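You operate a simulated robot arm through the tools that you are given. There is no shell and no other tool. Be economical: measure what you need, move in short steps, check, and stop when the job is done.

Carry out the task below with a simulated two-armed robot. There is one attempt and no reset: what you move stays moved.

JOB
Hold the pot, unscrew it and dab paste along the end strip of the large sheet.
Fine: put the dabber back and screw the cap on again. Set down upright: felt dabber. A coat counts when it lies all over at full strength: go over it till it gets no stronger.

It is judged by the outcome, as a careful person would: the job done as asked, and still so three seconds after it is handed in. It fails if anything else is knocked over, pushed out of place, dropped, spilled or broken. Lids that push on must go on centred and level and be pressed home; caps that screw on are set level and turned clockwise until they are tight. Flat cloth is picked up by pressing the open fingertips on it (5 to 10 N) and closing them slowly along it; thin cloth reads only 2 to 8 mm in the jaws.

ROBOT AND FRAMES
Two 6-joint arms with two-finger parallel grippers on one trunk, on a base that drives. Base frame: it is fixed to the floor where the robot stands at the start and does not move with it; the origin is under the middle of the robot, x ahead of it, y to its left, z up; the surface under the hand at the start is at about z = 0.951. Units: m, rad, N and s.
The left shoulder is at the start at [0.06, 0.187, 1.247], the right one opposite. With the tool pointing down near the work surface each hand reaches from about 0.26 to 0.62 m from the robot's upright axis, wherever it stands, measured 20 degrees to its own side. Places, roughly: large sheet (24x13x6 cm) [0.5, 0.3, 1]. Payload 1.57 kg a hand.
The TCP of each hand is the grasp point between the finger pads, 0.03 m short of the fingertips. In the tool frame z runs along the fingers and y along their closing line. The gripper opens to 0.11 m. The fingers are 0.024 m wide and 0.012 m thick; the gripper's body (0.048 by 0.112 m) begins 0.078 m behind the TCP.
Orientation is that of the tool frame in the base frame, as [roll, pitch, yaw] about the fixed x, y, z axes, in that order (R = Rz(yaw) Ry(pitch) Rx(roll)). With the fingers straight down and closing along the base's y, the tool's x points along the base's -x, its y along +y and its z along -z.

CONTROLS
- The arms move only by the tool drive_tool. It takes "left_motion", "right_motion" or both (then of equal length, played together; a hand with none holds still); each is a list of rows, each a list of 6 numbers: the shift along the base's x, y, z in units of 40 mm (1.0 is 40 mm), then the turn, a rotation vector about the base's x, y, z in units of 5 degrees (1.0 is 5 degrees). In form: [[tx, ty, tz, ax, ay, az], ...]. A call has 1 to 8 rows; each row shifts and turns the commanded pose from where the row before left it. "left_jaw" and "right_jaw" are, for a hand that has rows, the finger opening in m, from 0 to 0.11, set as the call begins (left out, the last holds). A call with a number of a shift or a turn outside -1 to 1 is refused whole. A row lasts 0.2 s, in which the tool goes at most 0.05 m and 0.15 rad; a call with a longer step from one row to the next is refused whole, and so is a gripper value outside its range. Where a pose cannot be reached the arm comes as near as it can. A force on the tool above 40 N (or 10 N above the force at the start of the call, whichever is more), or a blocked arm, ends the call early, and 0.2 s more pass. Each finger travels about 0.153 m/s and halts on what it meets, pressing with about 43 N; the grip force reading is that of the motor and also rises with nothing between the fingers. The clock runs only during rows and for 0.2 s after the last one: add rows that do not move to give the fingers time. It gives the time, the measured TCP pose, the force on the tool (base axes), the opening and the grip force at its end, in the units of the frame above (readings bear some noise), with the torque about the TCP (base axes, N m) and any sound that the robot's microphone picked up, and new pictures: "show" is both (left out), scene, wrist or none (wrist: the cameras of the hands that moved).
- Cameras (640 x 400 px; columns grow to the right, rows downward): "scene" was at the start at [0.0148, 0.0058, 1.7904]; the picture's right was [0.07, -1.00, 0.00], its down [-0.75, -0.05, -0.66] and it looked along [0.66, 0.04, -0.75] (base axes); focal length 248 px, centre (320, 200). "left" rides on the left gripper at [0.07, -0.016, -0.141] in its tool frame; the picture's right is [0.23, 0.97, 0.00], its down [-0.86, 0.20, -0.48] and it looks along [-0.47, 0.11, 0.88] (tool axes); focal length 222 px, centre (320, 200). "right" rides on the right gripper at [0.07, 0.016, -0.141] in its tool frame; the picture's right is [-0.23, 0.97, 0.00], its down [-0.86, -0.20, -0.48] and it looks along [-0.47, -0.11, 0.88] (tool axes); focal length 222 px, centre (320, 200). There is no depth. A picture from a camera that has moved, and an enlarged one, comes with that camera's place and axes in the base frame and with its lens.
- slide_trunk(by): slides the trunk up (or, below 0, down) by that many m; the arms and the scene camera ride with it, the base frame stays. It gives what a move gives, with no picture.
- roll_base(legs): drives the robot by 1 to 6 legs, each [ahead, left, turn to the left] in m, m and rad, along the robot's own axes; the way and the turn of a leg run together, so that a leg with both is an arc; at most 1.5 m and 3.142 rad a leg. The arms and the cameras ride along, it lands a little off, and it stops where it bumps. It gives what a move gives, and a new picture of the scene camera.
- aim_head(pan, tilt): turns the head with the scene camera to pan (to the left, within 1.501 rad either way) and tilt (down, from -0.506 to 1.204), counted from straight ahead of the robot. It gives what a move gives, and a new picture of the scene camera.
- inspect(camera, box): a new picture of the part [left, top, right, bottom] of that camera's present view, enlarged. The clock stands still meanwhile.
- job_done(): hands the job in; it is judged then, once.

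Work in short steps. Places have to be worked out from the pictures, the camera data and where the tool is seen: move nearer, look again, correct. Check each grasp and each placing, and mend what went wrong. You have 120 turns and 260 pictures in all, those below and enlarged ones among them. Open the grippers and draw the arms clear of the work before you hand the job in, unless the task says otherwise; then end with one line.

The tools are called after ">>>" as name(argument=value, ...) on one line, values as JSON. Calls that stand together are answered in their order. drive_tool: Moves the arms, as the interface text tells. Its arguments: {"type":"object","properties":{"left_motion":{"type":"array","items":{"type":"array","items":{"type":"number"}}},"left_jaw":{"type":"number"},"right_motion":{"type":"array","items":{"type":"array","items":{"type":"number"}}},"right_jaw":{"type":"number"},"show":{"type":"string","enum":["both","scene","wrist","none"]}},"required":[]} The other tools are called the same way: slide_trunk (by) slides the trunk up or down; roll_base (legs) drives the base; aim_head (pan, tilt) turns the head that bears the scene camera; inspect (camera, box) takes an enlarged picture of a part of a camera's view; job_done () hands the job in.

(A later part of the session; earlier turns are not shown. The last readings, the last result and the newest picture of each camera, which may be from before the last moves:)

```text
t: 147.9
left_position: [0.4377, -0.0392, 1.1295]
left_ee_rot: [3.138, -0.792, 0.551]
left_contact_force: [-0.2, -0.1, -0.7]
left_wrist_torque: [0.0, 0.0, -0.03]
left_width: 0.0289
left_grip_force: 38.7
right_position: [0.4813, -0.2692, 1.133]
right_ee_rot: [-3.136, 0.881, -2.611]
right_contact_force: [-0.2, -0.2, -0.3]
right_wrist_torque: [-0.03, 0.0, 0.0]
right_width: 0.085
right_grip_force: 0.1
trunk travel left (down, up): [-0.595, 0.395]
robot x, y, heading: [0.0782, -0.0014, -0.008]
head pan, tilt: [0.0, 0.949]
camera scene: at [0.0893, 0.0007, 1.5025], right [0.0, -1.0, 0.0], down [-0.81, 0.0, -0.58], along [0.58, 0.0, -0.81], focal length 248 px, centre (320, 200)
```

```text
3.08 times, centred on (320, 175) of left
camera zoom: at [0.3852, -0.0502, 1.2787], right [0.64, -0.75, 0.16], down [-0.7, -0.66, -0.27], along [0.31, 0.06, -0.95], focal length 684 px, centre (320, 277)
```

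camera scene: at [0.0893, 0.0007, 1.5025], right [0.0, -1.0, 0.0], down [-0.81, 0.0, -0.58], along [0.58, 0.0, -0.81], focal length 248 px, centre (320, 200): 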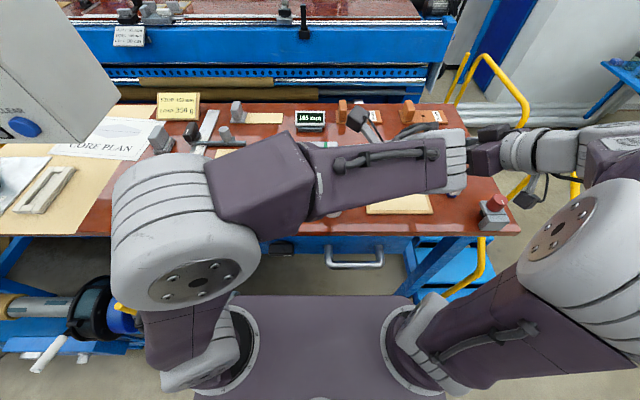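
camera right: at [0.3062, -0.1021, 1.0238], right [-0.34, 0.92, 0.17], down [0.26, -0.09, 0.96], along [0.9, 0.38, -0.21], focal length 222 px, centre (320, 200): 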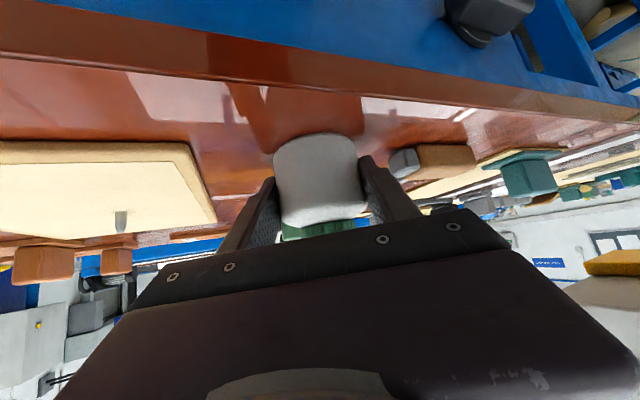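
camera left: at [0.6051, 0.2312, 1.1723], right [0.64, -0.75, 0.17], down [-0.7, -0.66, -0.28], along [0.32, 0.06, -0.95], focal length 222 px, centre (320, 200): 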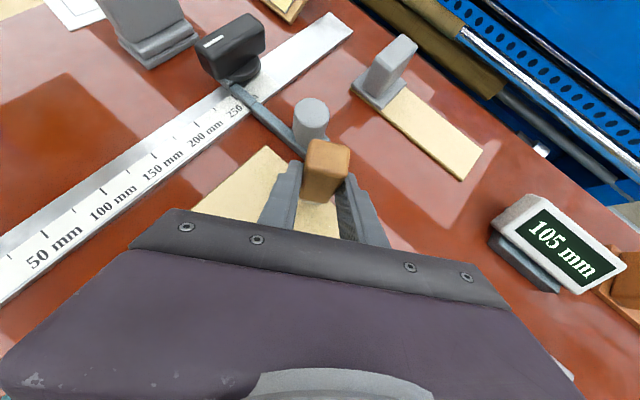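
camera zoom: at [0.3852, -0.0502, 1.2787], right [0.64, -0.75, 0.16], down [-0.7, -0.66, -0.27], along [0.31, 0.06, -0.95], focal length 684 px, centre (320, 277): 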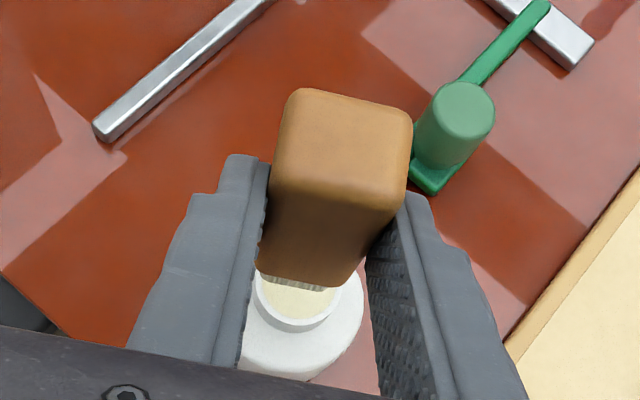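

Aligned over the opening. Dip to the same depth as before, hold, and lift.

>>> drive_tool(left_motion=[[0, 0, -0.4, 0, 0, 0], [0, 0, -0.35, 0, 0, 0], [0, 0, -0.08, 0, 0, 0], [0, 0, -0.03, 0, 0, 0], [0, 0, 0, 0, 0, 0]], show="none")

>>> drive_tool(left_motion=[[0, 0, 0.5, 0, 0, 0], [0, 0.2, 0.7, 0, 0, 0], [0.5, 0.9, 0, 0, 0, 0], [0.6, 1, 0, 0, 0, 0], [0.7, 1, 0, 0, 0, 0], [0.7, 1, 0, 0, 0, 0], [0.7, 1, 0, 0, 0, 0], [0, 0, 0, 0, 0, 0]], show="none")

>>> inspect(camera="left", box=[200, 60, 400, 240])

```text
t: 149.1
left_position: [0.4386, -0.0372, 1.0948]
left_ee_rot: [3.14, -0.791, 0.549]
left_contact_force: [-0.9, 0.6, -0.9]
left_wrist_torque: [0.01, 0.03, -0.03]
left_width: 0.0286
left_grip_force: 38.4
right_position: [0.4806, -0.2687, 1.133]
right_ee_rot: [-3.137, 0.884, -2.612]
right_contact_force: [0.1, -0.4, 0.6]
right_wrist_torque: [-0.02, 0.01, 0.0]
right_width: 0.085
right_grip_force: 0.0
trunk travel left (down, up): [-0.595, 0.395]
robot x, y, heading: [0.0793, -0.0022, 0.007]
head pan, tilt: [0.0, 0.949]
```

```text
t: 150.9
left_position: [0.5643, 0.1645, 1.1431]
left_ee_rot: [3.139, -0.792, 0.55]
left_contact_force: [-1.1, -0.2, -0.9]
left_wrist_torque: [-0.01, -0.01, -0.02]
left_width: 0.0289
left_grip_force: 38.3
right_position: [0.4809, -0.2697, 1.1349]
right_ee_rot: [-3.136, 0.884, -2.611]
right_contact_force: [-0.1, 0.0, -0.4]
right_wrist_torque: [0.01, -0.04, -0.01]
right_width: 0.0847
right_grip_force: 0.0
trunk travel left (down, up): [-0.595, 0.395]
robot x, y, heading: [0.082, 0.0031, -0.003]
head pan, tilt: [0.0, 0.949]
```

```text
2.22 times, centred on (300, 150) of left
camera zoom: at [0.5117, 0.152, 1.2924], right [0.64, -0.75, 0.16], down [-0.7, -0.66, -0.27], along [0.31, 0.06, -0.95], focal length 494 px, centre (364, 311)
```

zoom: 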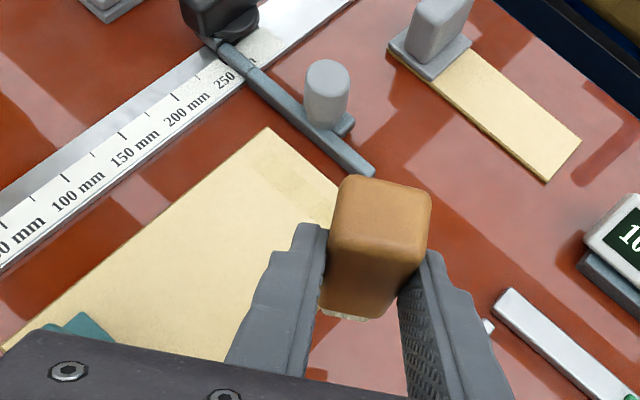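

Now three test dabs centred on the visible band at the left end, then back off and compare.

>>> drive_tool(left_motion=[[0.44, 0.82, 0, 0, 0, 0], [0.44, 0.82, 0, 0, 0, 0], [0.44, 0.82, 0, 0, 0, 0], [0.43, 0.82, 0, 0, 0, 0], [0, 0, -1, 0, 0, 0], [0, 0, -1, 0, 0, 0], [0, 0, -0.88, 0, 0, 0], [0, 0, -0.13, 0, 0, 0]], show="none")

>>> drive_tool(left_motion=[[0, -0.24, 0.13, 0, 0, 0], [0, 0, -0.13, 0, 0, 0], [0, -0.24, 0.13, 0, 0, 0], [0, 0, -0.13, 0, 0, 0], [0, 0, 0.5, 0, 0, 0], [-0.6, -0.6, 0.8, 0, 0, 0], [-0.7, -1, 0, 0, 0, 0], [-0.6, -1, 0, 0, 0, 0]], show="none")

>>> inspect(camera="left", box=[220, 60, 360, 160])

```text
t: 152.7
left_position: [0.6366, 0.2964, 1.0241]
left_ee_rot: [3.136, -0.792, 0.551]
left_contact_force: [0.4, 0.0, 0.6]
left_wrist_torque: [0.05, -0.03, 0.0]
left_width: 0.0287
left_grip_force: 38.9
right_position: [0.4809, -0.2693, 1.1355]
right_ee_rot: [-3.135, 0.883, -2.61]
right_contact_force: [-0.9, -1.4, 0.3]
right_wrist_torque: [0.0, 0.01, 0.02]
right_width: 0.0848
right_grip_force: 0.0
trunk travel left (down, up): [-0.595, 0.395]
robot x, y, heading: [0.0794, 0.0024, -0.0]
head pan, tilt: [0.0, 0.949]
```

```text
t: 154.5
left_position: [0.5583, 0.1733, 1.0762]
left_ee_rot: [3.139, -0.793, 0.552]
left_contact_force: [-0.1, 0.4, -1.0]
left_wrist_torque: [-0.01, 0.03, 0.04]
left_width: 0.0287
left_grip_force: 38.8
right_position: [0.4807, -0.2705, 1.1351]
right_ee_rot: [-3.138, 0.883, -2.612]
right_contact_force: [0.6, 0.0, -0.3]
right_wrist_torque: [0.0, -0.02, -0.01]
right_width: 0.0848
right_grip_force: 0.0
trunk travel left (down, up): [-0.595, 0.395]
robot x, y, heading: [0.0821, -0.005, -0.001]
head pan, tilt: [0.0, 0.949]
```

```text
4.00 times, centred on (290, 110) of left
camera zoom: at [0.5057, 0.1607, 1.226], right [0.64, -0.75, 0.16], down [-0.7, -0.66, -0.27], along [0.31, 0.06, -0.95], focal length 888 px, centre (440, 560)
```

zoom: 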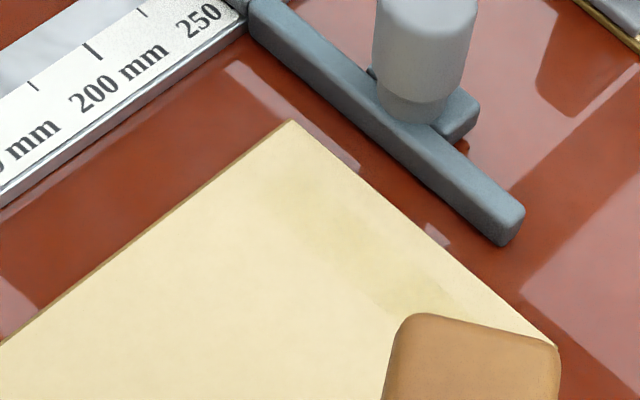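

The dabs barely touched (0.6 N). I do a full pass along the band with ~10 N dabs, left to right, then back at a slightly outer line.

>>> drive_tool(left_motion=[[0.5, 0.82, 0, 0, 0, 0], [0.5, 0.82, 0, 0, 0, 0], [0.5, 0.82, 0, 0, 0, 0], [0.5, 0.82, 0, 0, 0, 0], [0, 0, -0.6, 0, 0, 0], [0, 0, -0.6, 0, 0, 0], [0, 0, -0.14, 0, 0, 0], [0, -0.2, 0.13, 0, 0, 0]], show="none")

>>> drive_tool(left_motion=[[0, 0, -0.13, 0, 0, 0], [0, -0.2, 0.13, 0, 0, 0], [0, 0, -0.13, 0, 0, 0], [0, -0.2, 0.13, 0, 0, 0], [0, 0, -0.13, 0, 0, 0], [0, -0.2, 0.13, 0, 0, 0], [0, 0, -0.13, 0, 0, 0], [0, -0.2, 0.13, 0, 0, 0]], show="none")

>>> drive_tool(left_motion=[[0, 0, -0.13, 0, 0, 0], [0, -0.2, 0.13, 0, 0, 0], [0, 0, -0.13, 0, 0, 0], [0, -0.2, 0.13, 0, 0, 0], [0, 0, -0.13, 0, 0, 0], [0, -0.2, 0.13, 0, 0, 0], [0, 0, -0.13, 0, 0, 0], [0, -0.2, 0.13, 0, 0, 0]], show="none")

>>> drive_tool(left_motion=[[0, 0, -0.13, 0, 0, 0], [0, -0.2, 0.13, 0, 0, 0], [0, 0, -0.13, 0, 0, 0], [0, -0.2, 0.13, 0, 0, 0], [0, 0, -0.13, 0, 0, 0], [0, 0, 0.5, 0, 0, 0], [-0.8, -0.4, 0.8, 0, 0, 0], [-1, -0.7, 0, 0, 0, 0]], show="none")

>>> inspect(camera="left", box=[200, 40, 360, 150])

```text
t: 156.3
left_position: [0.6406, 0.2967, 1.0256]
left_ee_rot: [3.14, -0.791, 0.549]
left_contact_force: [0.5, -0.5, 0.0]
left_wrist_torque: [0.05, 0.06, 0.01]
left_width: 0.0287
left_grip_force: 39.1
right_position: [0.4812, -0.2685, 1.1343]
right_ee_rot: [-3.137, 0.88, -2.61]
right_contact_force: [-0.5, 0.0, 0.8]
right_wrist_torque: [-0.02, -0.03, -0.01]
right_width: 0.085
right_grip_force: 0.0
trunk travel left (down, up): [-0.595, 0.395]
robot x, y, heading: [0.0815, -0.0026, -0.005]
head pan, tilt: [0.0, 0.949]
```

```text
t: 158.1
left_position: [0.6402, 0.2642, 1.0253]
left_ee_rot: [3.139, -0.791, 0.55]
left_contact_force: [0.1, -0.3, -0.7]
left_wrist_torque: [-0.01, 0.02, 0.04]
left_width: 0.0288
left_grip_force: 38.9
right_position: [0.4809, -0.2688, 1.1342]
right_ee_rot: [-3.137, 0.881, -2.61]
right_contact_force: [0.0, -0.6, 0.1]
right_wrist_torque: [0.02, 0.01, 0.03]
right_width: 0.0851
right_grip_force: 0.0
trunk travel left (down, up): [-0.595, 0.395]
robot x, y, heading: [0.0846, -0.0026, 0.001]
head pan, tilt: [0.0, 0.949]
```

```text
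t: 159.9
left_position: [0.6406, 0.2327, 1.0261]
left_ee_rot: [3.14, -0.79, 0.549]
left_contact_force: [-0.6, 0.0, -0.3]
left_wrist_torque: [0.0, 0.02, 0.0]
left_width: 0.0286
left_grip_force: 38.3
right_position: [0.4815, -0.2703, 1.133]
right_ee_rot: [-3.137, 0.882, -2.613]
right_contact_force: [0.5, 0.2, 0.3]
right_wrist_torque: [0.01, 0.0, 0.0]
right_width: 0.0851
right_grip_force: 0.0
trunk travel left (down, up): [-0.595, 0.395]
robot x, y, heading: [0.081, 0.0001, 0.002]
head pan, tilt: [0.0, 0.949]
```

```text
t: 161.7
left_position: [0.567, 0.1724, 1.0723]
left_ee_rot: [3.138, -0.792, 0.553]
left_contact_force: [0.2, -0.4, -0.6]
left_wrist_torque: [-0.03, 0.0, -0.02]
left_width: 0.0288
left_grip_force: 39.4
right_position: [0.481, -0.2711, 1.1338]
right_ee_rot: [-3.136, 0.882, -2.612]
right_contact_force: [0.0, 0.7, -0.6]
right_wrist_torque: [0.02, -0.04, -0.01]
right_width: 0.085
right_grip_force: 0.1
trunk travel left (down, up): [-0.595, 0.395]
robot x, y, heading: [0.0743, -0.0021, 0.0]
head pan, tilt: [0.0, 0.949]
```

```text
3.64 times, centred on (280, 95) of left
camera zoom: at [0.5143, 0.1595, 1.2228], right [0.64, -0.75, 0.16], down [-0.7, -0.66, -0.27], along [0.31, 0.06, -0.95], focal length 808 px, centre (466, 582)
```

zoom: 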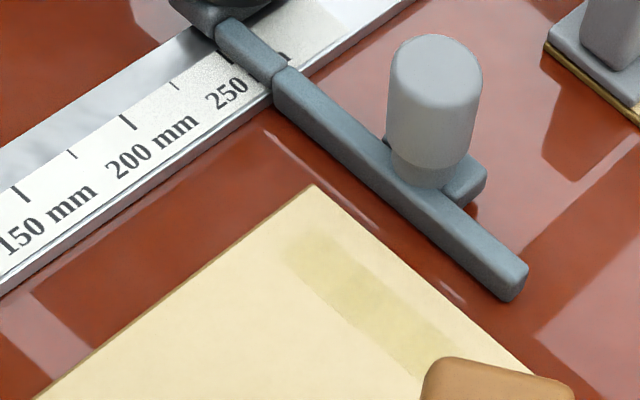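

A clear, well-defined band has developed (the strip is inset from the edge). I go over it again right-to-left and back, then view from farther off.

>>> drive_tool(left_motion=[[0.9, 0.5, 0, 0, 0, 0], [0.9, 0.5, 0, 0, 0, 0], [0, 0, -0.6, 0, 0, 0], [0, 0, -0.57, 0, 0, 0], [0, 0, -0.14, 0, 0, 0], [0, 0.2, 0.13, 0, 0, 0], [0, 0, -0.13, 0, 0, 0], [0, 0.2, 0.13, 0, 0, 0]], show="none")

>>> drive_tool(left_motion=[[0, 0, -0.13, 0, 0, 0], [0, 0.2, 0.13, 0, 0, 0], [0, 0, -0.13, 0, 0, 0], [0, 0.2, 0.13, 0, 0, 0], [0, 0, -0.13, 0, 0, 0], [0, 0.2, 0.13, 0, 0, 0], [0, 0, -0.13, 0, 0, 0], [0, 0.2, 0.13, 0, 0, 0]], show="none")

>>> drive_tool(left_motion=[[0, 0, -0.13, 0, 0, 0], [0, 0.2, 0.13, 0, 0, 0], [0, 0, -0.13, 0, 0, 0], [0, 0.2, 0.13, 0, 0, 0], [0, 0, -0.13, 0, 0, 0], [0, 0.2, 0.13, 0, 0, 0], [0, 0, -0.13, 0, 0, 0], [0, 0.2, 0.13, 0, 0, 0]], show="none")

>>> drive_tool(left_motion=[[0, 0, -0.13, 0, 0, 0], [0, 0.2, 0.13, 0, 0, 0], [0, 0, -0.13, 0, 0, 0], [0, 0, 0.5, 0, 0, 0], [-0.8, -0.7, 0.6, 0, 0, 0], [-0.7, -0.9, 0, 0, 0, 0], [-0.5, -1, 0, 0, 0, 0], [-0.5, -1, 0, 0, 0, 0]], show="none")

>>> drive_tool(left_motion=[[0, -1, 0, 0, 0, 0], [0, 0, 0, 0, 0, 0]], show="none")

>>> inspect(camera="left", box=[200, 40, 360, 150])

```text
t: 163.5
left_position: [0.6391, 0.2296, 1.0237]
left_ee_rot: [3.141, -0.791, 0.55]
left_contact_force: [0.6, -0.3, -0.3]
left_wrist_torque: [-0.02, 0.03, 0.02]
left_width: 0.0289
left_grip_force: 38.1
right_position: [0.4823, -0.2684, 1.1343]
right_ee_rot: [-3.137, 0.88, -2.611]
right_contact_force: [-0.3, 0.5, 0.4]
right_wrist_torque: [-0.01, 0.03, 0.0]
right_width: 0.0851
right_grip_force: 0.0
trunk travel left (down, up): [-0.595, 0.395]
robot x, y, heading: [0.0789, 0.0035, -0.0]
head pan, tilt: [0.0, 0.949]
```

```text
t: 165.3
left_position: [0.6407, 0.2627, 1.0239]
left_ee_rot: [3.139, -0.791, 0.553]
left_contact_force: [0.3, -0.2, -0.6]
left_wrist_torque: [-0.03, -0.01, 0.0]
left_width: 0.0287
left_grip_force: 38.6
right_position: [0.4811, -0.268, 1.1333]
right_ee_rot: [-3.137, 0.881, -2.609]
right_contact_force: [-0.1, -0.1, -0.2]
right_wrist_torque: [-0.03, 0.04, 0.05]
right_width: 0.0849
right_grip_force: 0.1
trunk travel left (down, up): [-0.595, 0.395]
robot x, y, heading: [0.0813, -0.0008, 0.004]
head pan, tilt: [0.0, 0.949]
```

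```text
t: 167.1
left_position: [0.6409, 0.2943, 1.0242]
left_ee_rot: [3.138, -0.79, 0.55]
left_contact_force: [-0.4, -0.4, 0.1]
left_wrist_torque: [0.02, 0.03, -0.01]
left_width: 0.0286
left_grip_force: 38.9
right_position: [0.4828, -0.2689, 1.1344]
right_ee_rot: [-3.134, 0.882, -2.609]
right_contact_force: [-0.4, -0.6, -0.2]
right_wrist_torque: [0.03, 0.0, -0.01]
right_width: 0.0849
right_grip_force: 0.1
trunk travel left (down, up): [-0.595, 0.395]
robot x, y, heading: [0.0796, -0.0019, -0.004]
head pan, tilt: [0.0, 0.949]
```

```text
t: 168.9
left_position: [0.5376, 0.156, 1.0652]
left_ee_rot: [3.14, -0.793, 0.551]
left_contact_force: [-0.4, -0.4, -0.1]
left_wrist_torque: [0.02, -0.05, 0.0]
left_width: 0.0289
left_grip_force: 39.1
right_position: [0.4803, -0.2709, 1.1334]
right_ee_rot: [-3.137, 0.882, -2.612]
right_contact_force: [-0.3, 0.1, -0.1]
right_wrist_torque: [-0.01, 0.0, 0.01]
right_width: 0.085
right_grip_force: 0.0
trunk travel left (down, up): [-0.595, 0.395]
robot x, y, heading: [0.0782, 0.0016, -0.0]
head pan, tilt: [0.0, 0.949]
```

```text
t: 169.5
left_position: [0.5397, 0.1175, 1.0648]
left_ee_rot: [3.138, -0.791, 0.551]
left_contact_force: [-0.3, -0.2, -1.2]
left_wrist_torque: [-0.04, 0.0, 0.02]
left_width: 0.0288
left_grip_force: 38.0
right_position: [0.482, -0.2693, 1.1348]
right_ee_rot: [-3.137, 0.881, -2.609]
right_contact_force: [0.3, 0.1, 0.8]
right_wrist_torque: [-0.01, -0.01, 0.0]
right_width: 0.0849
right_grip_force: 0.0
trunk travel left (down, up): [-0.595, 0.395]
robot x, y, heading: [0.0832, 0.0022, 0.002]
head pan, tilt: [0.0, 0.949]
```

```text
3.64 times, centred on (280, 95) of left
camera zoom: at [0.4868, 0.1051, 1.2144], right [0.64, -0.75, 0.16], down [-0.7, -0.66, -0.27], along [0.31, 0.06, -0.95], focal length 808 px, centre (466, 582)
```

zoom: 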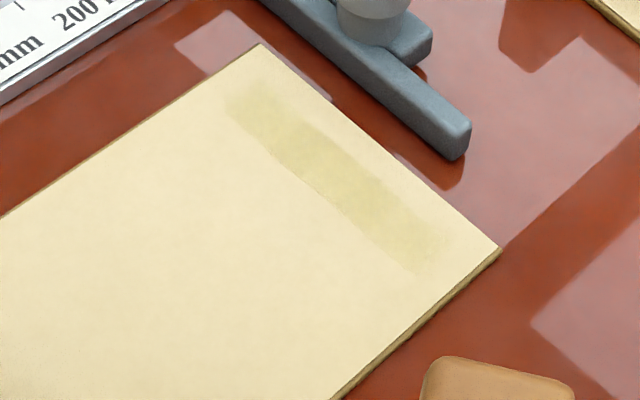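

The strip (≈22×95 mm) is coated but fainter at its right end and outer side. I make another pass right-to-left slightly further out, with firmer dabs.

>>> drive_tool(left_motion=[[0.88, 0.71, 0, 0, 0, 0], [0.88, 0.71, 0, 0, 0, 0], [0.87, 0.68, 0, 0, 0, 0], [0, 0, -0.5, 0, 0, 0], [0, 0, -0.48, 0, 0, 0], [0, 0, -0.14, 0, 0, 0], [0, 0, 0, 0, 0, 0]], show="none")

>>> drive_tool(left_motion=[[0, 0.1, 0.13, 0, 0, 0], [0, 0, -0.13, 0, 0, 0], [0, 0.2, 0.13, 0, 0, 0], [0, 0, -0.13, 0, 0, 0], [0, 0.2, 0.13, 0, 0, 0], [0, 0, -0.13, 0, 0, 0], [0, 0.2, 0.13, 0, 0, 0], [0, 0, -0.13, 0, 0, 0]], show="none")

>>> drive_tool(left_motion=[[0, 0.2, 0.13, 0, 0, 0], [0, 0, -0.13, 0, 0, 0], [0, 0.2, 0.13, 0, 0, 0], [0, 0, -0.13, 0, 0, 0], [0, 0.2, 0.13, 0, 0, 0], [0, 0, -0.13, 0, 0, 0], [0, 0.2, 0.13, 0, 0, 0], [0, 0, -0.13, 0, 0, 0]], show="none")

>>> drive_tool(left_motion=[[0, 0.2, 0.13, 0, 0, 0], [0, 0, -0.13, 0, 0, 0], [0, 0.2, 0.13, 0, 0, 0], [0, 0, -0.13, 0, 0, 0], [0, 0.2, 0.13, 0, 0, 0], [0, 0, -0.13, 0, 0, 0], [0, 0.2, 0.13, 0, 0, 0], [0, 0, -0.13, 0, 0, 0]], show="none")

>>> drive_tool(left_motion=[[0, 0, 0.5, 0, 0, 0], [-0.8, -0.7, 0.6, 0, 0, 0], [-0.7, -0.9, 0, 0, 0, 0], [-0.6, -1, 0, 0, 0, 0], [-0.6, -1, 0, 0, 0, 0], [0, -1, 0, 0, 0, 0], [0, 0, 0, 0, 0, 0]], show="none")

>>> inspect(camera="left", box=[200, 40, 360, 150])

```text
t: 171.1
left_position: [0.6445, 0.2009, 1.0229]
left_ee_rot: [3.133, -0.797, 0.552]
left_contact_force: [5.8, 3.7, 21.2]
left_wrist_torque: [0.54, -0.79, 0.04]
left_width: 0.0289
left_grip_force: 38.6
right_position: [0.4801, -0.2691, 1.1349]
right_ee_rot: [-3.137, 0.883, -2.61]
right_contact_force: [0.3, -0.5, 0.0]
right_wrist_torque: [-0.02, -0.01, 0.03]
right_width: 0.0848
right_grip_force: 0.1
trunk travel left (down, up): [-0.595, 0.395]
robot x, y, heading: [0.0833, 0.0017, 0.001]
head pan, tilt: [0.0, 0.949]
```

```text
t: 172.9
left_position: [0.6451, 0.2287, 1.0223]
left_ee_rot: [3.138, -0.798, 0.553]
left_contact_force: [2.9, 1.2, 17.6]
left_wrist_torque: [0.37, -0.54, -0.05]
left_width: 0.0285
left_grip_force: 38.4
right_position: [0.4796, -0.2702, 1.1352]
right_ee_rot: [-3.136, 0.886, -2.611]
right_contact_force: [0.4, -0.2, 0.3]
right_wrist_torque: [-0.01, 0.01, 0.01]
right_width: 0.0852
right_grip_force: 0.1
trunk travel left (down, up): [-0.595, 0.395]
robot x, y, heading: [0.0822, -0.0003, 0.004]
head pan, tilt: [0.0, 0.949]
```

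```text
t: 174.7
left_position: [0.6451, 0.2613, 1.0218]
left_ee_rot: [3.138, -0.798, 0.552]
left_contact_force: [1.9, 1.0, 18.6]
left_wrist_torque: [0.3, -0.5, -0.02]
left_width: 0.0288
left_grip_force: 38.9
right_position: [0.4802, -0.2702, 1.134]
right_ee_rot: [-3.137, 0.885, -2.611]
right_contact_force: [1.1, -0.5, 0.0]
right_wrist_torque: [0.0, 0.03, 0.01]
right_width: 0.0851
right_grip_force: 0.1
trunk travel left (down, up): [-0.595, 0.395]
robot x, y, heading: [0.0797, 0.0004, 0.0]
head pan, tilt: [0.0, 0.949]
```

```text
t: 176.5
left_position: [0.6433, 0.2936, 1.0223]
left_ee_rot: [3.139, -0.798, 0.554]
left_contact_force: [2.9, 2.1, 17.4]
left_wrist_torque: [0.42, -0.51, -0.01]
left_width: 0.0286
left_grip_force: 38.7
right_position: [0.4805, -0.2702, 1.1348]
right_ee_rot: [-3.136, 0.884, -2.613]
right_contact_force: [0.0, 0.0, 0.7]
right_wrist_torque: [-0.01, -0.01, 0.04]
right_width: 0.0852
right_grip_force: 0.1
trunk travel left (down, up): [-0.595, 0.395]
robot x, y, heading: [0.0786, -0.0007, -0.002]
head pan, tilt: [0.0, 0.949]
```

```text
t: 178.1
left_position: [0.5367, 0.1106, 1.0626]
left_ee_rot: [3.136, -0.791, 0.553]
left_contact_force: [0.0, 0.5, -1.1]
left_wrist_torque: [-0.01, 0.02, -0.04]
left_width: 0.0288
left_grip_force: 38.8
right_position: [0.4808, -0.2694, 1.1359]
right_ee_rot: [-3.137, 0.884, -2.609]
right_contact_force: [0.1, 0.4, 0.3]
right_wrist_torque: [-0.02, 0.02, -0.02]
right_width: 0.0849
right_grip_force: 0.2
trunk travel left (down, up): [-0.595, 0.395]
robot x, y, heading: [0.0825, 0.0007, -0.005]
head pan, tilt: [0.0, 0.949]
```

```text
3.64 times, centred on (280, 95) of left
camera zoom: at [0.4837, 0.0983, 1.2128], right [0.64, -0.75, 0.17], down [-0.7, -0.66, -0.27], along [0.31, 0.06, -0.95], focal length 808 px, centre (466, 582)
```

zoom: 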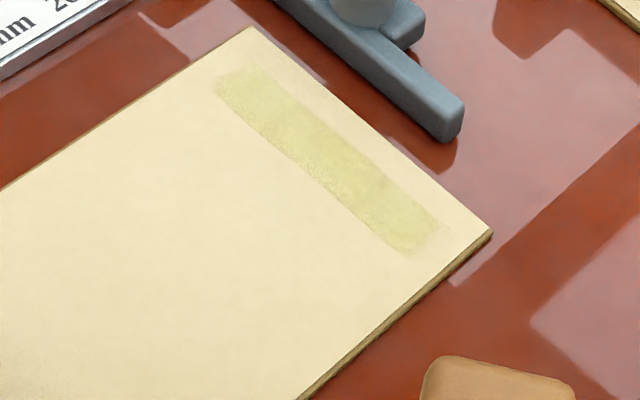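

Much stronger and even. One more pass with the same force to see whether it still gains strength.

>>> drive_tool(left_motion=[[0.9, 0.75, 0, 0, 0, 0], [0.9, 0.75, 0, 0, 0, 0], [0.9, 0.75, 0, 0, 0, 0], [0, 0, -0.5, 0, 0, 0], [0, 0, -0.47, 0, 0, 0], [0, 0, -0.13, 0, 0, 0], [0, 0.2, 0.13, 0, 0, 0], [0, 0, -0.13, 0, 0, 0]], show="none")

>>> drive_tool(left_motion=[[0, 0.2, 0.13, 0, 0, 0], [0, 0, -0.13, 0, 0, 0], [0, 0.2, 0.13, 0, 0, 0], [0, 0, -0.13, 0, 0, 0], [0, 0.2, 0.13, 0, 0, 0], [0, 0, -0.13, 0, 0, 0], [0, 0.2, 0.13, 0, 0, 0], [0, 0, -0.13, 0, 0, 0]], show="none")

>>> drive_tool(left_motion=[[0, 0.2, 0.13, 0, 0, 0], [0, 0, -0.13, 0, 0, 0], [0, 0.2, 0.13, 0, 0, 0], [0, 0, -0.13, 0, 0, 0], [0, 0.2, 0.13, 0, 0, 0], [0, 0, -0.13, 0, 0, 0], [0, 0.2, 0.13, 0, 0, 0], [0, 0, -0.13, 0, 0, 0]], show="none")

>>> drive_tool(left_motion=[[0, 0.2, 0.13, 0, 0, 0], [0, 0, -0.13, 0, 0, 0], [0, 0.2, 0.13, 0, 0, 0], [0, 0, -0.13, 0, 0, 0], [0, 0.15, 0.13, 0, 0, 0], [0, 0, -0.13, 0, 0, 0], [0, 0, 0.5, 0, 0, 0], [-0.8, -0.7, 0.6, 0, 0, 0]], show="none")

>>> drive_tool(left_motion=[[-0.7, -0.9, 0, 0, 0, 0], [-0.6, -1, 0, 0, 0, 0], [-0.6, -1, 0, 0, 0, 0], [0, -1, 0, 0, 0, 0], [0, 0, 0, 0, 0, 0]], show="none")

>>> inspect(camera="left", box=[200, 40, 360, 150])

```text
t: 179.9
left_position: [0.6442, 0.2062, 1.0218]
left_ee_rot: [3.134, -0.8, 0.554]
left_contact_force: [4.0, 2.4, 16.6]
left_wrist_torque: [0.44, -0.52, 0.02]
left_width: 0.0287
left_grip_force: 38.9
right_position: [0.4805, -0.2694, 1.1345]
right_ee_rot: [-3.136, 0.882, -2.611]
right_contact_force: [0.4, 0.0, -1.0]
right_wrist_torque: [0.0, 0.0, -0.03]
right_width: 0.0848
right_grip_force: 0.1
trunk travel left (down, up): [-0.595, 0.395]
robot x, y, heading: [0.0822, 0.0005, 0.0]
head pan, tilt: [0.0, 0.949]
```

```text
t: 181.7
left_position: [0.6442, 0.2382, 1.0232]
left_ee_rot: [3.137, -0.8, 0.552]
left_contact_force: [1.7, 1.8, 14.6]
left_wrist_torque: [0.36, -0.43, 0.02]
left_width: 0.0289
left_grip_force: 38.5
right_position: [0.4798, -0.2697, 1.1348]
right_ee_rot: [-3.137, 0.883, -2.611]
right_contact_force: [0.9, 0.3, -0.2]
right_wrist_torque: [0.01, -0.02, 0.0]
right_width: 0.0849
right_grip_force: 0.0
trunk travel left (down, up): [-0.595, 0.395]
robot x, y, heading: [0.0831, -0.0015, -0.003]
head pan, tilt: [0.0, 0.949]
```

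```text
t: 183.5
left_position: [0.6459, 0.2713, 1.0209]
left_ee_rot: [3.138, -0.798, 0.553]
left_contact_force: [2.6, 1.5, 16.8]
left_wrist_torque: [0.35, -0.5, -0.02]
left_width: 0.0287
left_grip_force: 39.0
right_position: [0.4802, -0.2696, 1.135]
right_ee_rot: [-3.135, 0.882, -2.611]
right_contact_force: [-0.4, 0.6, -0.1]
right_wrist_torque: [-0.03, 0.02, 0.02]
right_width: 0.085
right_grip_force: 0.1
trunk travel left (down, up): [-0.595, 0.395]
robot x, y, heading: [0.0796, 0.0013, -0.004]
head pan, tilt: [0.0, 0.949]
```

```text
t: 185.3
left_position: [0.6102, 0.2632, 1.0656]
left_ee_rot: [3.138, -0.794, 0.552]
left_contact_force: [-0.6, -1.2, 0.0]
left_wrist_torque: [0.0, 0.0, -0.03]
left_width: 0.0286
left_grip_force: 39.4
right_position: [0.4795, -0.2717, 1.1354]
right_ee_rot: [-3.136, 0.886, -2.611]
right_contact_force: [-1.3, -0.2, 0.7]
right_wrist_torque: [0.0, 0.0, -0.01]
right_width: 0.0852
right_grip_force: 0.0
trunk travel left (down, up): [-0.595, 0.395]
robot x, y, heading: [0.0826, -0.0034, 0.002]
head pan, tilt: [0.0, 0.949]
```

```text
t: 186.5
left_position: [0.5347, 0.1114, 1.0643]
left_ee_rot: [3.136, -0.792, 0.553]
left_contact_force: [0.3, -0.2, -0.1]
left_wrist_torque: [-0.03, 0.0, -0.03]
left_width: 0.0289
left_grip_force: 39.0
right_position: [0.4802, -0.2681, 1.1347]
right_ee_rot: [-3.137, 0.882, -2.608]
right_contact_force: [0.4, 0.1, -0.7]
right_wrist_torque: [-0.01, 0.0, -0.03]
right_width: 0.0852
right_grip_force: 0.0
trunk travel left (down, up): [-0.595, 0.395]
robot x, y, heading: [0.078, -0.0046, -0.005]
head pan, tilt: [0.0, 0.949]
```

```text
3.64 times, centred on (280, 95) of left
camera zoom: at [0.4826, 0.0973, 1.213], right [0.64, -0.75, 0.16], down [-0.7, -0.66, -0.27], along [0.31, 0.06, -0.95], focal length 808 px, centre (466, 582)
```

zoom: 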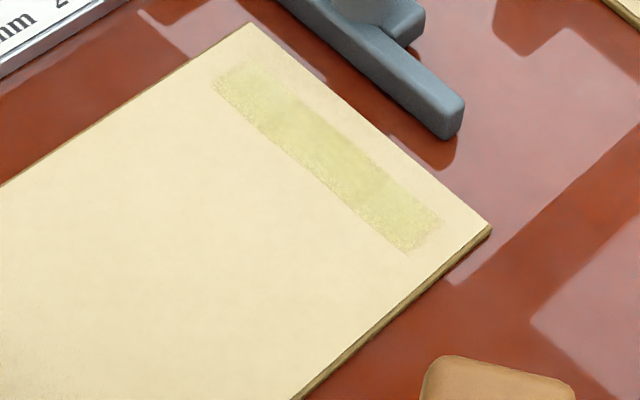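

Nearly saturated. A last firm pass on the slightly inner line to even the inner side and both ends.

>>> drive_tool(left_motion=[[0.87, 0.75, 0, 0, 0, 0], [0.87, 0.75, 0, 0, 0, 0], [0.85, 0.75, 0, 0, 0, 0], [0, 0, -0.5, 0, 0, 0], [0, 0, -0.48, 0, 0, 0], [0, 0, -0.14, 0, 0, 0], [0, 0.2, 0.13, 0, 0, 0], [0, 0, -0.13, 0, 0, 0]], show="none")

>>> drive_tool(left_motion=[[0, 0.2, 0.13, 0, 0, 0], [0, 0, -0.13, 0, 0, 0], [0, 0.2, 0.13, 0, 0, 0], [0, 0, -0.13, 0, 0, 0], [0, 0.2, 0.13, 0, 0, 0], [0, 0, -0.13, 0, 0, 0], [0, 0.2, 0.13, 0, 0, 0], [0, 0, -0.13, 0, 0, 0]], show="none")

>>> drive_tool(left_motion=[[0, 0.2, 0.13, 0, 0, 0], [0, 0, -0.13, 0, 0, 0], [0, 0.2, 0.13, 0, 0, 0], [0, 0, -0.13, 0, 0, 0], [0, 0.2, 0.13, 0, 0, 0], [0, 0, -0.13, 0, 0, 0], [0, 0.2, 0.13, 0, 0, 0], [0, 0, -0.13, 0, 0, 0]], show="none")

>>> drive_tool(left_motion=[[0, 0.2, 0.13, 0, 0, 0], [0, 0, -0.13, 0, 0, 0], [0, 0.2, 0.13, 0, 0, 0], [0, 0, -0.13, 0, 0, 0], [0, 0.2, 0.13, 0, 0, 0], [0, 0, -0.13, 0, 0, 0], [0, 0, 0.5, 0, 0, 0], [-0.8, -0.7, 0.6, 0, 0, 0]], show="none")

>>> drive_tool(left_motion=[[-0.7, -0.9, 0, 0, 0, 0], [-0.6, -1, 0, 0, 0, 0], [-0.6, -1, 0, 0, 0, 0], [0, -1, 0, 0, 0, 0], [0, 0, 0, 0, 0, 0]], show="none")

>>> inspect(camera="left", box=[200, 40, 360, 150])

```text
t: 188.3
left_position: [0.6406, 0.2062, 1.0223]
left_ee_rot: [3.137, -0.799, 0.554]
left_contact_force: [4.5, 0.4, 18.1]
left_wrist_torque: [0.36, -0.6, -0.06]
left_width: 0.0289
left_grip_force: 38.7
right_position: [0.4804, -0.2697, 1.1351]
right_ee_rot: [-3.135, 0.884, -2.61]
right_contact_force: [-0.2, -0.7, -0.4]
right_wrist_torque: [0.0, 0.0, 0.02]
right_width: 0.0847
right_grip_force: 0.0
trunk travel left (down, up): [-0.595, 0.395]
robot x, y, heading: [0.0768, 0.0006, -0.002]
head pan, tilt: [0.0, 0.949]
```

```text
t: 190.1
left_position: [0.6389, 0.2376, 1.0216]
left_ee_rot: [3.138, -0.797, 0.552]
left_contact_force: [2.2, 1.7, 20.9]
left_wrist_torque: [0.38, -0.52, -0.05]
left_width: 0.0287
left_grip_force: 38.4
right_position: [0.4796, -0.2705, 1.1353]
right_ee_rot: [-3.137, 0.884, -2.612]
right_contact_force: [-0.2, 0.0, -0.4]
right_wrist_torque: [-0.01, -0.01, -0.01]
right_width: 0.0849
right_grip_force: 0.0
trunk travel left (down, up): [-0.595, 0.395]
robot x, y, heading: [0.0834, 0.0001, -0.001]
head pan, tilt: [0.0, 0.949]
```

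```text
t: 191.9
left_position: [0.6402, 0.2714, 1.0213]
left_ee_rot: [3.137, -0.799, 0.552]
left_contact_force: [2.6, 1.6, 22.6]
left_wrist_torque: [0.34, -0.56, -0.02]
left_width: 0.029
left_grip_force: 38.7
right_position: [0.4791, -0.2708, 1.1346]
right_ee_rot: [-3.136, 0.884, -2.612]
right_contact_force: [-0.2, 0.1, 0.7]
right_wrist_torque: [-0.04, 0.0, 0.03]
right_width: 0.0848
right_grip_force: 0.1
trunk travel left (down, up): [-0.595, 0.395]
robot x, y, heading: [0.079, -0.0019, -0.001]
head pan, tilt: [0.0, 0.949]
```

```text
t: 193.7
left_position: [0.6048, 0.2646, 1.0643]
left_ee_rot: [3.137, -0.795, 0.552]
left_contact_force: [-0.7, 0.3, 0.1]
left_wrist_torque: [0.02, -0.02, 0.02]
left_width: 0.0288
left_grip_force: 39.1
right_position: [0.4786, -0.2692, 1.1344]
right_ee_rot: [-3.136, 0.885, -2.61]
right_contact_force: [-0.3, -0.8, 0.5]
right_wrist_torque: [0.01, 0.01, 0.04]
right_width: 0.0849
right_grip_force: 0.0
trunk travel left (down, up): [-0.595, 0.395]
robot x, y, heading: [0.0777, -0.0009, 0.003]
head pan, tilt: [0.0, 0.949]
```

```text
t: 194.9
left_position: [0.5312, 0.1123, 1.0611]
left_ee_rot: [3.139, -0.793, 0.549]
left_contact_force: [0.8, 0.2, -0.8]
left_wrist_torque: [-0.02, -0.02, -0.02]
left_width: 0.0288
left_grip_force: 38.6
right_position: [0.4818, -0.2684, 1.1351]
right_ee_rot: [-3.137, 0.881, -2.609]
right_contact_force: [-0.2, 0.3, 0.1]
right_wrist_torque: [0.0, 0.01, -0.03]
right_width: 0.085
right_grip_force: 0.0
trunk travel left (down, up): [-0.595, 0.395]
robot x, y, heading: [0.078, -0.0005, -0.002]
head pan, tilt: [0.0, 0.949]
```

```text
3.64 times, centred on (280, 95) of left
camera zoom: at [0.4793, 0.1001, 1.2112], right [0.64, -0.75, 0.16], down [-0.7, -0.66, -0.27], along [0.31, 0.06, -0.95], focal length 808 px, centre (466, 582)
```

zoom: 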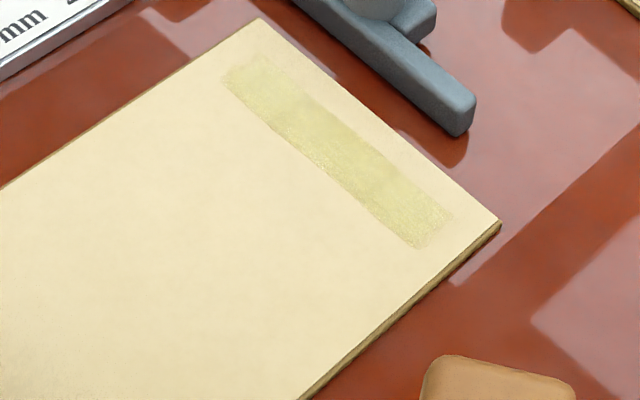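

The coat looks even and saturated. I add a few dabs at the extreme right and left ends, where it's slightly fuzzy, then retreat.

>>> drive_tool(left_motion=[[0.95, 0.72, 0, 0, 0, 0], [0.95, 0.72, 0, 0, 0, 0], [0.95, 0.72, 0, 0, 0, 0], [0, 0, -0.5, 0, 0, 0], [0, 0, -0.47, 0, 0, 0], [0, 0, -0.12, 0, 0, 0], [-0.12, 0, 0.13, 0, 0, 0], [0, 0, -0.13, 0, 0, 0]], show="none")

>>> drive_tool(left_motion=[[0, 0, 0.2, 0, 0, 0], [0.05, 0.9, 0, 0, 0, 0], [0.05, 0.9, 0, 0, 0, 0], [0, 0.9, 0, 0, 0, 0], [0, 0, -0.2, 0, 0, 0], [-0.1, 0.05, 0.13, 0, 0, 0], [0, 0, -0.13, 0, 0, 0], [0, 0, 0, 0, 0, 0]], show="none")

>>> drive_tool(left_motion=[[0, 0, 0.5, 0, 0, 0], [-0.8, -0.7, 0.6, 0, 0, 0], [-0.7, -0.9, 0, 0, 0, 0], [-0.6, -1, 0, 0, 0, 0], [-0.6, -1, 0, 0, 0, 0], [-0.3, -0.9, 0, 0, 0, 0], [0, 0, 0, 0, 0, 0]], show="scene")

>>> inspect(camera="left", box=[200, 30, 360, 140])

```text
t: 196.7
left_position: [0.6411, 0.1972, 1.022]
left_ee_rot: [3.135, -0.797, 0.554]
left_contact_force: [4.6, 2.5, 20.5]
left_wrist_torque: [0.44, -0.7, -0.06]
left_width: 0.0288
left_grip_force: 38.8
right_position: [0.4804, -0.2709, 1.1353]
right_ee_rot: [-3.136, 0.884, -2.611]
right_contact_force: [-0.4, 0.4, 0.6]
right_wrist_torque: [0.05, 0.01, -0.02]
right_width: 0.085
right_grip_force: 0.1
trunk travel left (down, up): [-0.595, 0.395]
robot x, y, heading: [0.0839, -0.0006, 0.004]
head pan, tilt: [0.0, 0.949]
```

```text
t: 198.5
left_position: [0.642, 0.307, 1.021]
left_ee_rot: [3.136, -0.797, 0.551]
left_contact_force: [5.0, 2.7, 17.9]
left_wrist_torque: [0.42, -0.71, -0.02]
left_width: 0.0289
left_grip_force: 38.5
right_position: [0.4798, -0.2687, 1.1357]
right_ee_rot: [-3.138, 0.882, -2.611]
right_contact_force: [-0.1, -0.2, 0.0]
right_wrist_torque: [-0.03, 0.01, 0.0]
right_width: 0.0851
right_grip_force: 0.0
trunk travel left (down, up): [-0.595, 0.395]
robot x, y, heading: [0.0796, -0.0001, -0.001]
head pan, tilt: [0.0, 0.949]
```

```text
t: 200.1
left_position: [0.5209, 0.1268, 1.0628]
left_ee_rot: [3.138, -0.793, 0.551]
left_contact_force: [-0.2, -0.2, 0.3]
left_wrist_torque: [0.0, 0.0, 0.03]
left_width: 0.0289
left_grip_force: 38.6
right_position: [0.4806, -0.2688, 1.1333]
right_ee_rot: [-3.137, 0.881, -2.608]
right_contact_force: [0.7, 0.2, -0.6]
right_wrist_torque: [-0.01, 0.0, 0.0]
right_width: 0.0852
right_grip_force: 0.1
trunk travel left (down, up): [-0.595, 0.395]
robot x, y, heading: [0.0827, -0.0042, 0.001]
head pan, tilt: [0.0, 0.949]
camera scene: at [0.089, 0.0012, 1.5025], right [0.0, -1.0, 0.0], down [-0.81, 0.0, -0.58], along [0.58, 0.0, -0.81], focal length 248 px, centre (320, 200)
```

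scene: 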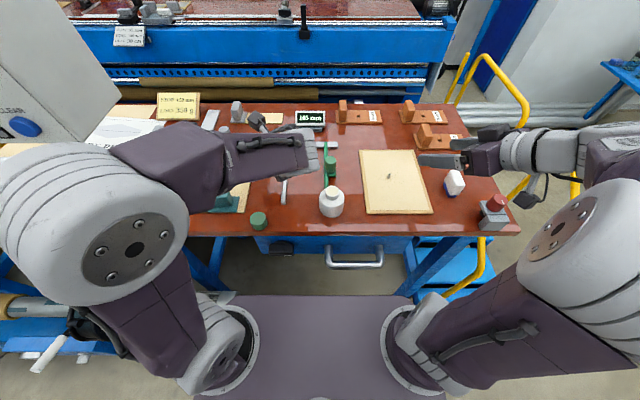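

```text
3.64 times, centred on (280, 85) of left
camera zoom: at [0.4691, 0.1144, 1.2123], right [0.64, -0.75, 0.16], down [-0.7, -0.66, -0.27], along [0.31, 0.06, -0.95], focal length 808 px, centre (466, 618)
```

zoom: 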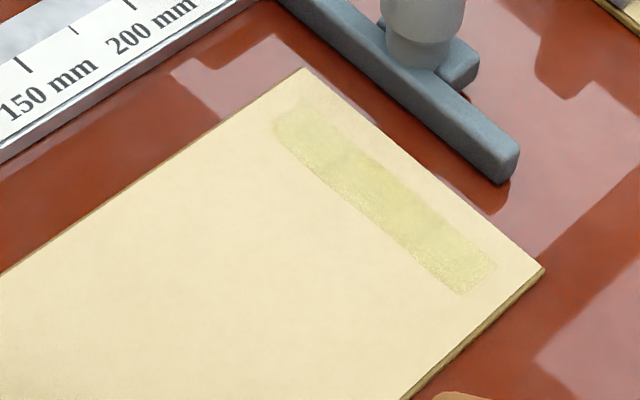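

Coat is complete and even. Raise the dabber, and drive back 0.08 for the capping work.

>>> drive_tool(left_motion=[[0, -0.2, 0.6, 0, 0, -1], [0, -0.2, 0.6, 0, 0, -1], [0, -0.2, 0, 0, 0, -1], [0, -0.2, 0, 0, 0, -1], [0, 0, 0, 0, 0, -1], [0, 0, 0, 0, 0, -1], [0, 0, 0, 0, 0, -0.3]], show="none")

>>> roll_base(legs=[[-0.08, 0, 0]])

>>> inspect(camera="left", box=[100, 20, 500, 240])

```text
t: 201.7
left_position: [0.5207, 0.0956, 1.1115]
left_ee_rot: [3.137, -0.793, 0.001]
left_contact_force: [0.0, -0.6, 0.5]
left_wrist_torque: [0.02, 0.01, 0.0]
left_width: 0.0291
left_grip_force: 38.8
right_position: [0.482, -0.2695, 1.1346]
right_ee_rot: [-3.137, 0.882, -2.612]
right_contact_force: [0.2, -0.4, 0.0]
right_wrist_torque: [0.02, -0.02, 0.01]
right_width: 0.0851
right_grip_force: 0.0
trunk travel left (down, up): [-0.595, 0.395]
robot x, y, heading: [0.0801, -0.0027, -0.002]
head pan, tilt: [0.0, 0.949]
```

```text
t: 202.7
left_position: [0.441, 0.0954, 1.1113]
left_ee_rot: [3.138, -0.792, 0.0]
left_contact_force: [0.0, -0.1, -0.4]
left_wrist_torque: [-0.01, 0.03, 0.01]
left_width: 0.0289
left_grip_force: 39.2
right_position: [0.3996, -0.2698, 1.1349]
right_ee_rot: [-3.137, 0.883, -2.611]
right_contact_force: [0.0, -0.2, -0.8]
right_wrist_torque: [0.03, 0.01, -0.01]
right_width: 0.0849
right_grip_force: 0.1
trunk travel left (down, up): [-0.595, 0.395]
robot x, y, heading: [0.0033, 0.0035, -0.003]
head pan, tilt: [0.0, 0.949]
camera scene: at [0.008, 0.0004, 1.5025], right [0.0, -1.0, 0.0], down [-0.81, 0.0, -0.58], along [0.58, 0.0, -0.81], focal length 248 px, centre (320, 200)
```

scene: 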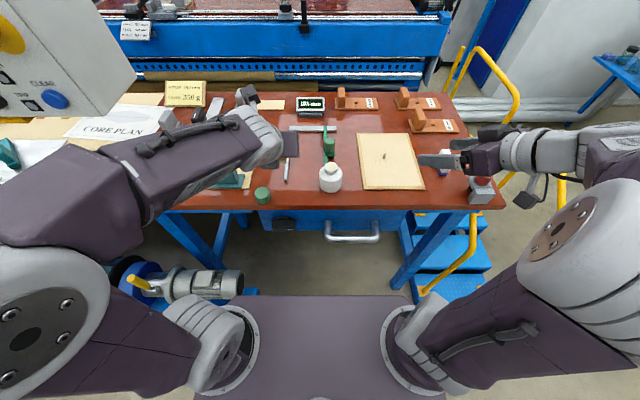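

```text
1.60 times, centred on (300, 130) of left
camera zoom: at [0.3894, 0.1122, 1.2607], right [0.16, -0.97, 0.16], down [-0.94, -0.2, -0.27], along [0.3, -0.11, -0.95], focal length 355 px, centre (352, 312)
```

zoom: 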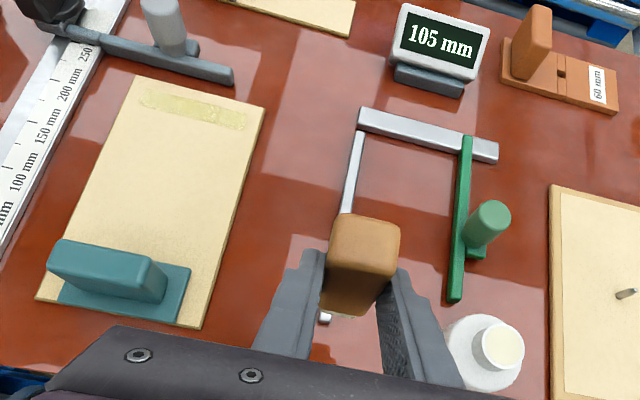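

I set the dabber down upright at a clear interim spot (≈(0.445,0.07)), away from the pot.

>>> drive_tool(left_motion=[[-0.2, -0.3, -0.5, 0, 0, 0], [-0.21, -0.33, -0.7, 0, 0, 0], [0, 0, -0.7, 0, 0, 0], [0, 0, -0.25, 0, 0, 0], [0, 0, -0.08, 0, 0, 0], [0, 0, -0.04, 0, 0, 0], [0, 0, 0, 0, 0, 0]], show="none")

>>> drive_tool(left_motion=[[0, 0, -0.03, 0, 0, 0], [0, 0, -0.03, 0, 0, 0], [0, 0, 0, 0, 0, 0]], show="wrist")

>>> inspect(camera="scene", box=[220, 130, 380, 220])

```text
t: 204.3
left_position: [0.425, 0.0699, 1.0192]
left_ee_rot: [3.138, -0.791, 0.0]
left_contact_force: [0.4, -0.6, -0.6]
left_wrist_torque: [0.01, 0.02, -0.03]
left_width: 0.0287
left_grip_force: 39.0
right_position: [0.4011, -0.2692, 1.1348]
right_ee_rot: [-3.137, 0.882, -2.61]
right_contact_force: [-0.5, -0.3, 1.3]
right_wrist_torque: [0.01, -0.04, 0.01]
right_width: 0.0848
right_grip_force: 0.0
trunk travel left (down, up): [-0.595, 0.395]
robot x, y, heading: [0.0002, 0.0027, 0.003]
head pan, tilt: [0.0, 0.949]
```

```text
t: 205.1
left_position: [0.4249, 0.0704, 1.0188]
left_ee_rot: [3.138, -0.794, -0.001]
left_contact_force: [1.4, 0.4, 7.7]
left_wrist_torque: [0.03, -0.37, 0.01]
left_width: 0.0288
left_grip_force: 38.6
right_position: [0.4007, -0.2696, 1.1343]
right_ee_rot: [-3.136, 0.885, -2.611]
right_contact_force: [-0.1, -0.1, 0.1]
right_wrist_torque: [0.03, 0.0, 0.0]
right_width: 0.0849
right_grip_force: 0.0
trunk travel left (down, up): [-0.595, 0.395]
robot x, y, heading: [-0.0019, 0.0009, -0.001]
head pan, tilt: [0.0, 0.949]
camera left: at [0.3732, 0.0868, 1.168], right [0.16, -0.97, 0.16], down [-0.94, -0.2, -0.27], along [0.3, -0.11, -0.95], focal length 222 px, centre (320, 200)
```

left: 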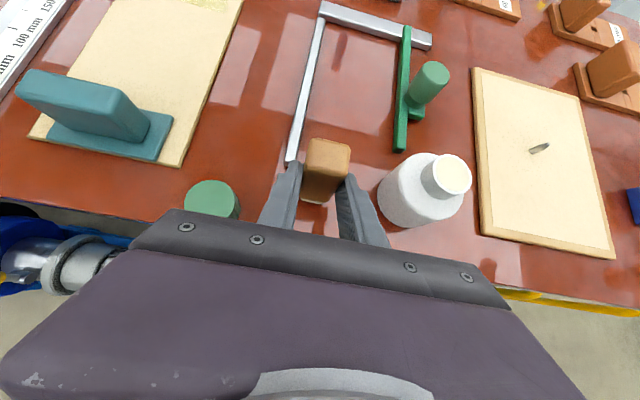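

```text
4.00 times, centred on (300, 175) of scene
camera zoom: at [0.008, 0.0004, 1.5027], right [0.0, -1.0, 0.0], down [-0.81, 0.0, -0.58], along [0.58, 0.0, -0.81], focal length 990 px, centre (400, 300)
```

zoom: 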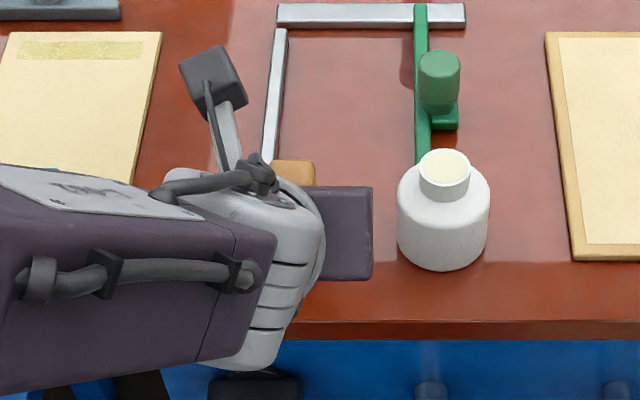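

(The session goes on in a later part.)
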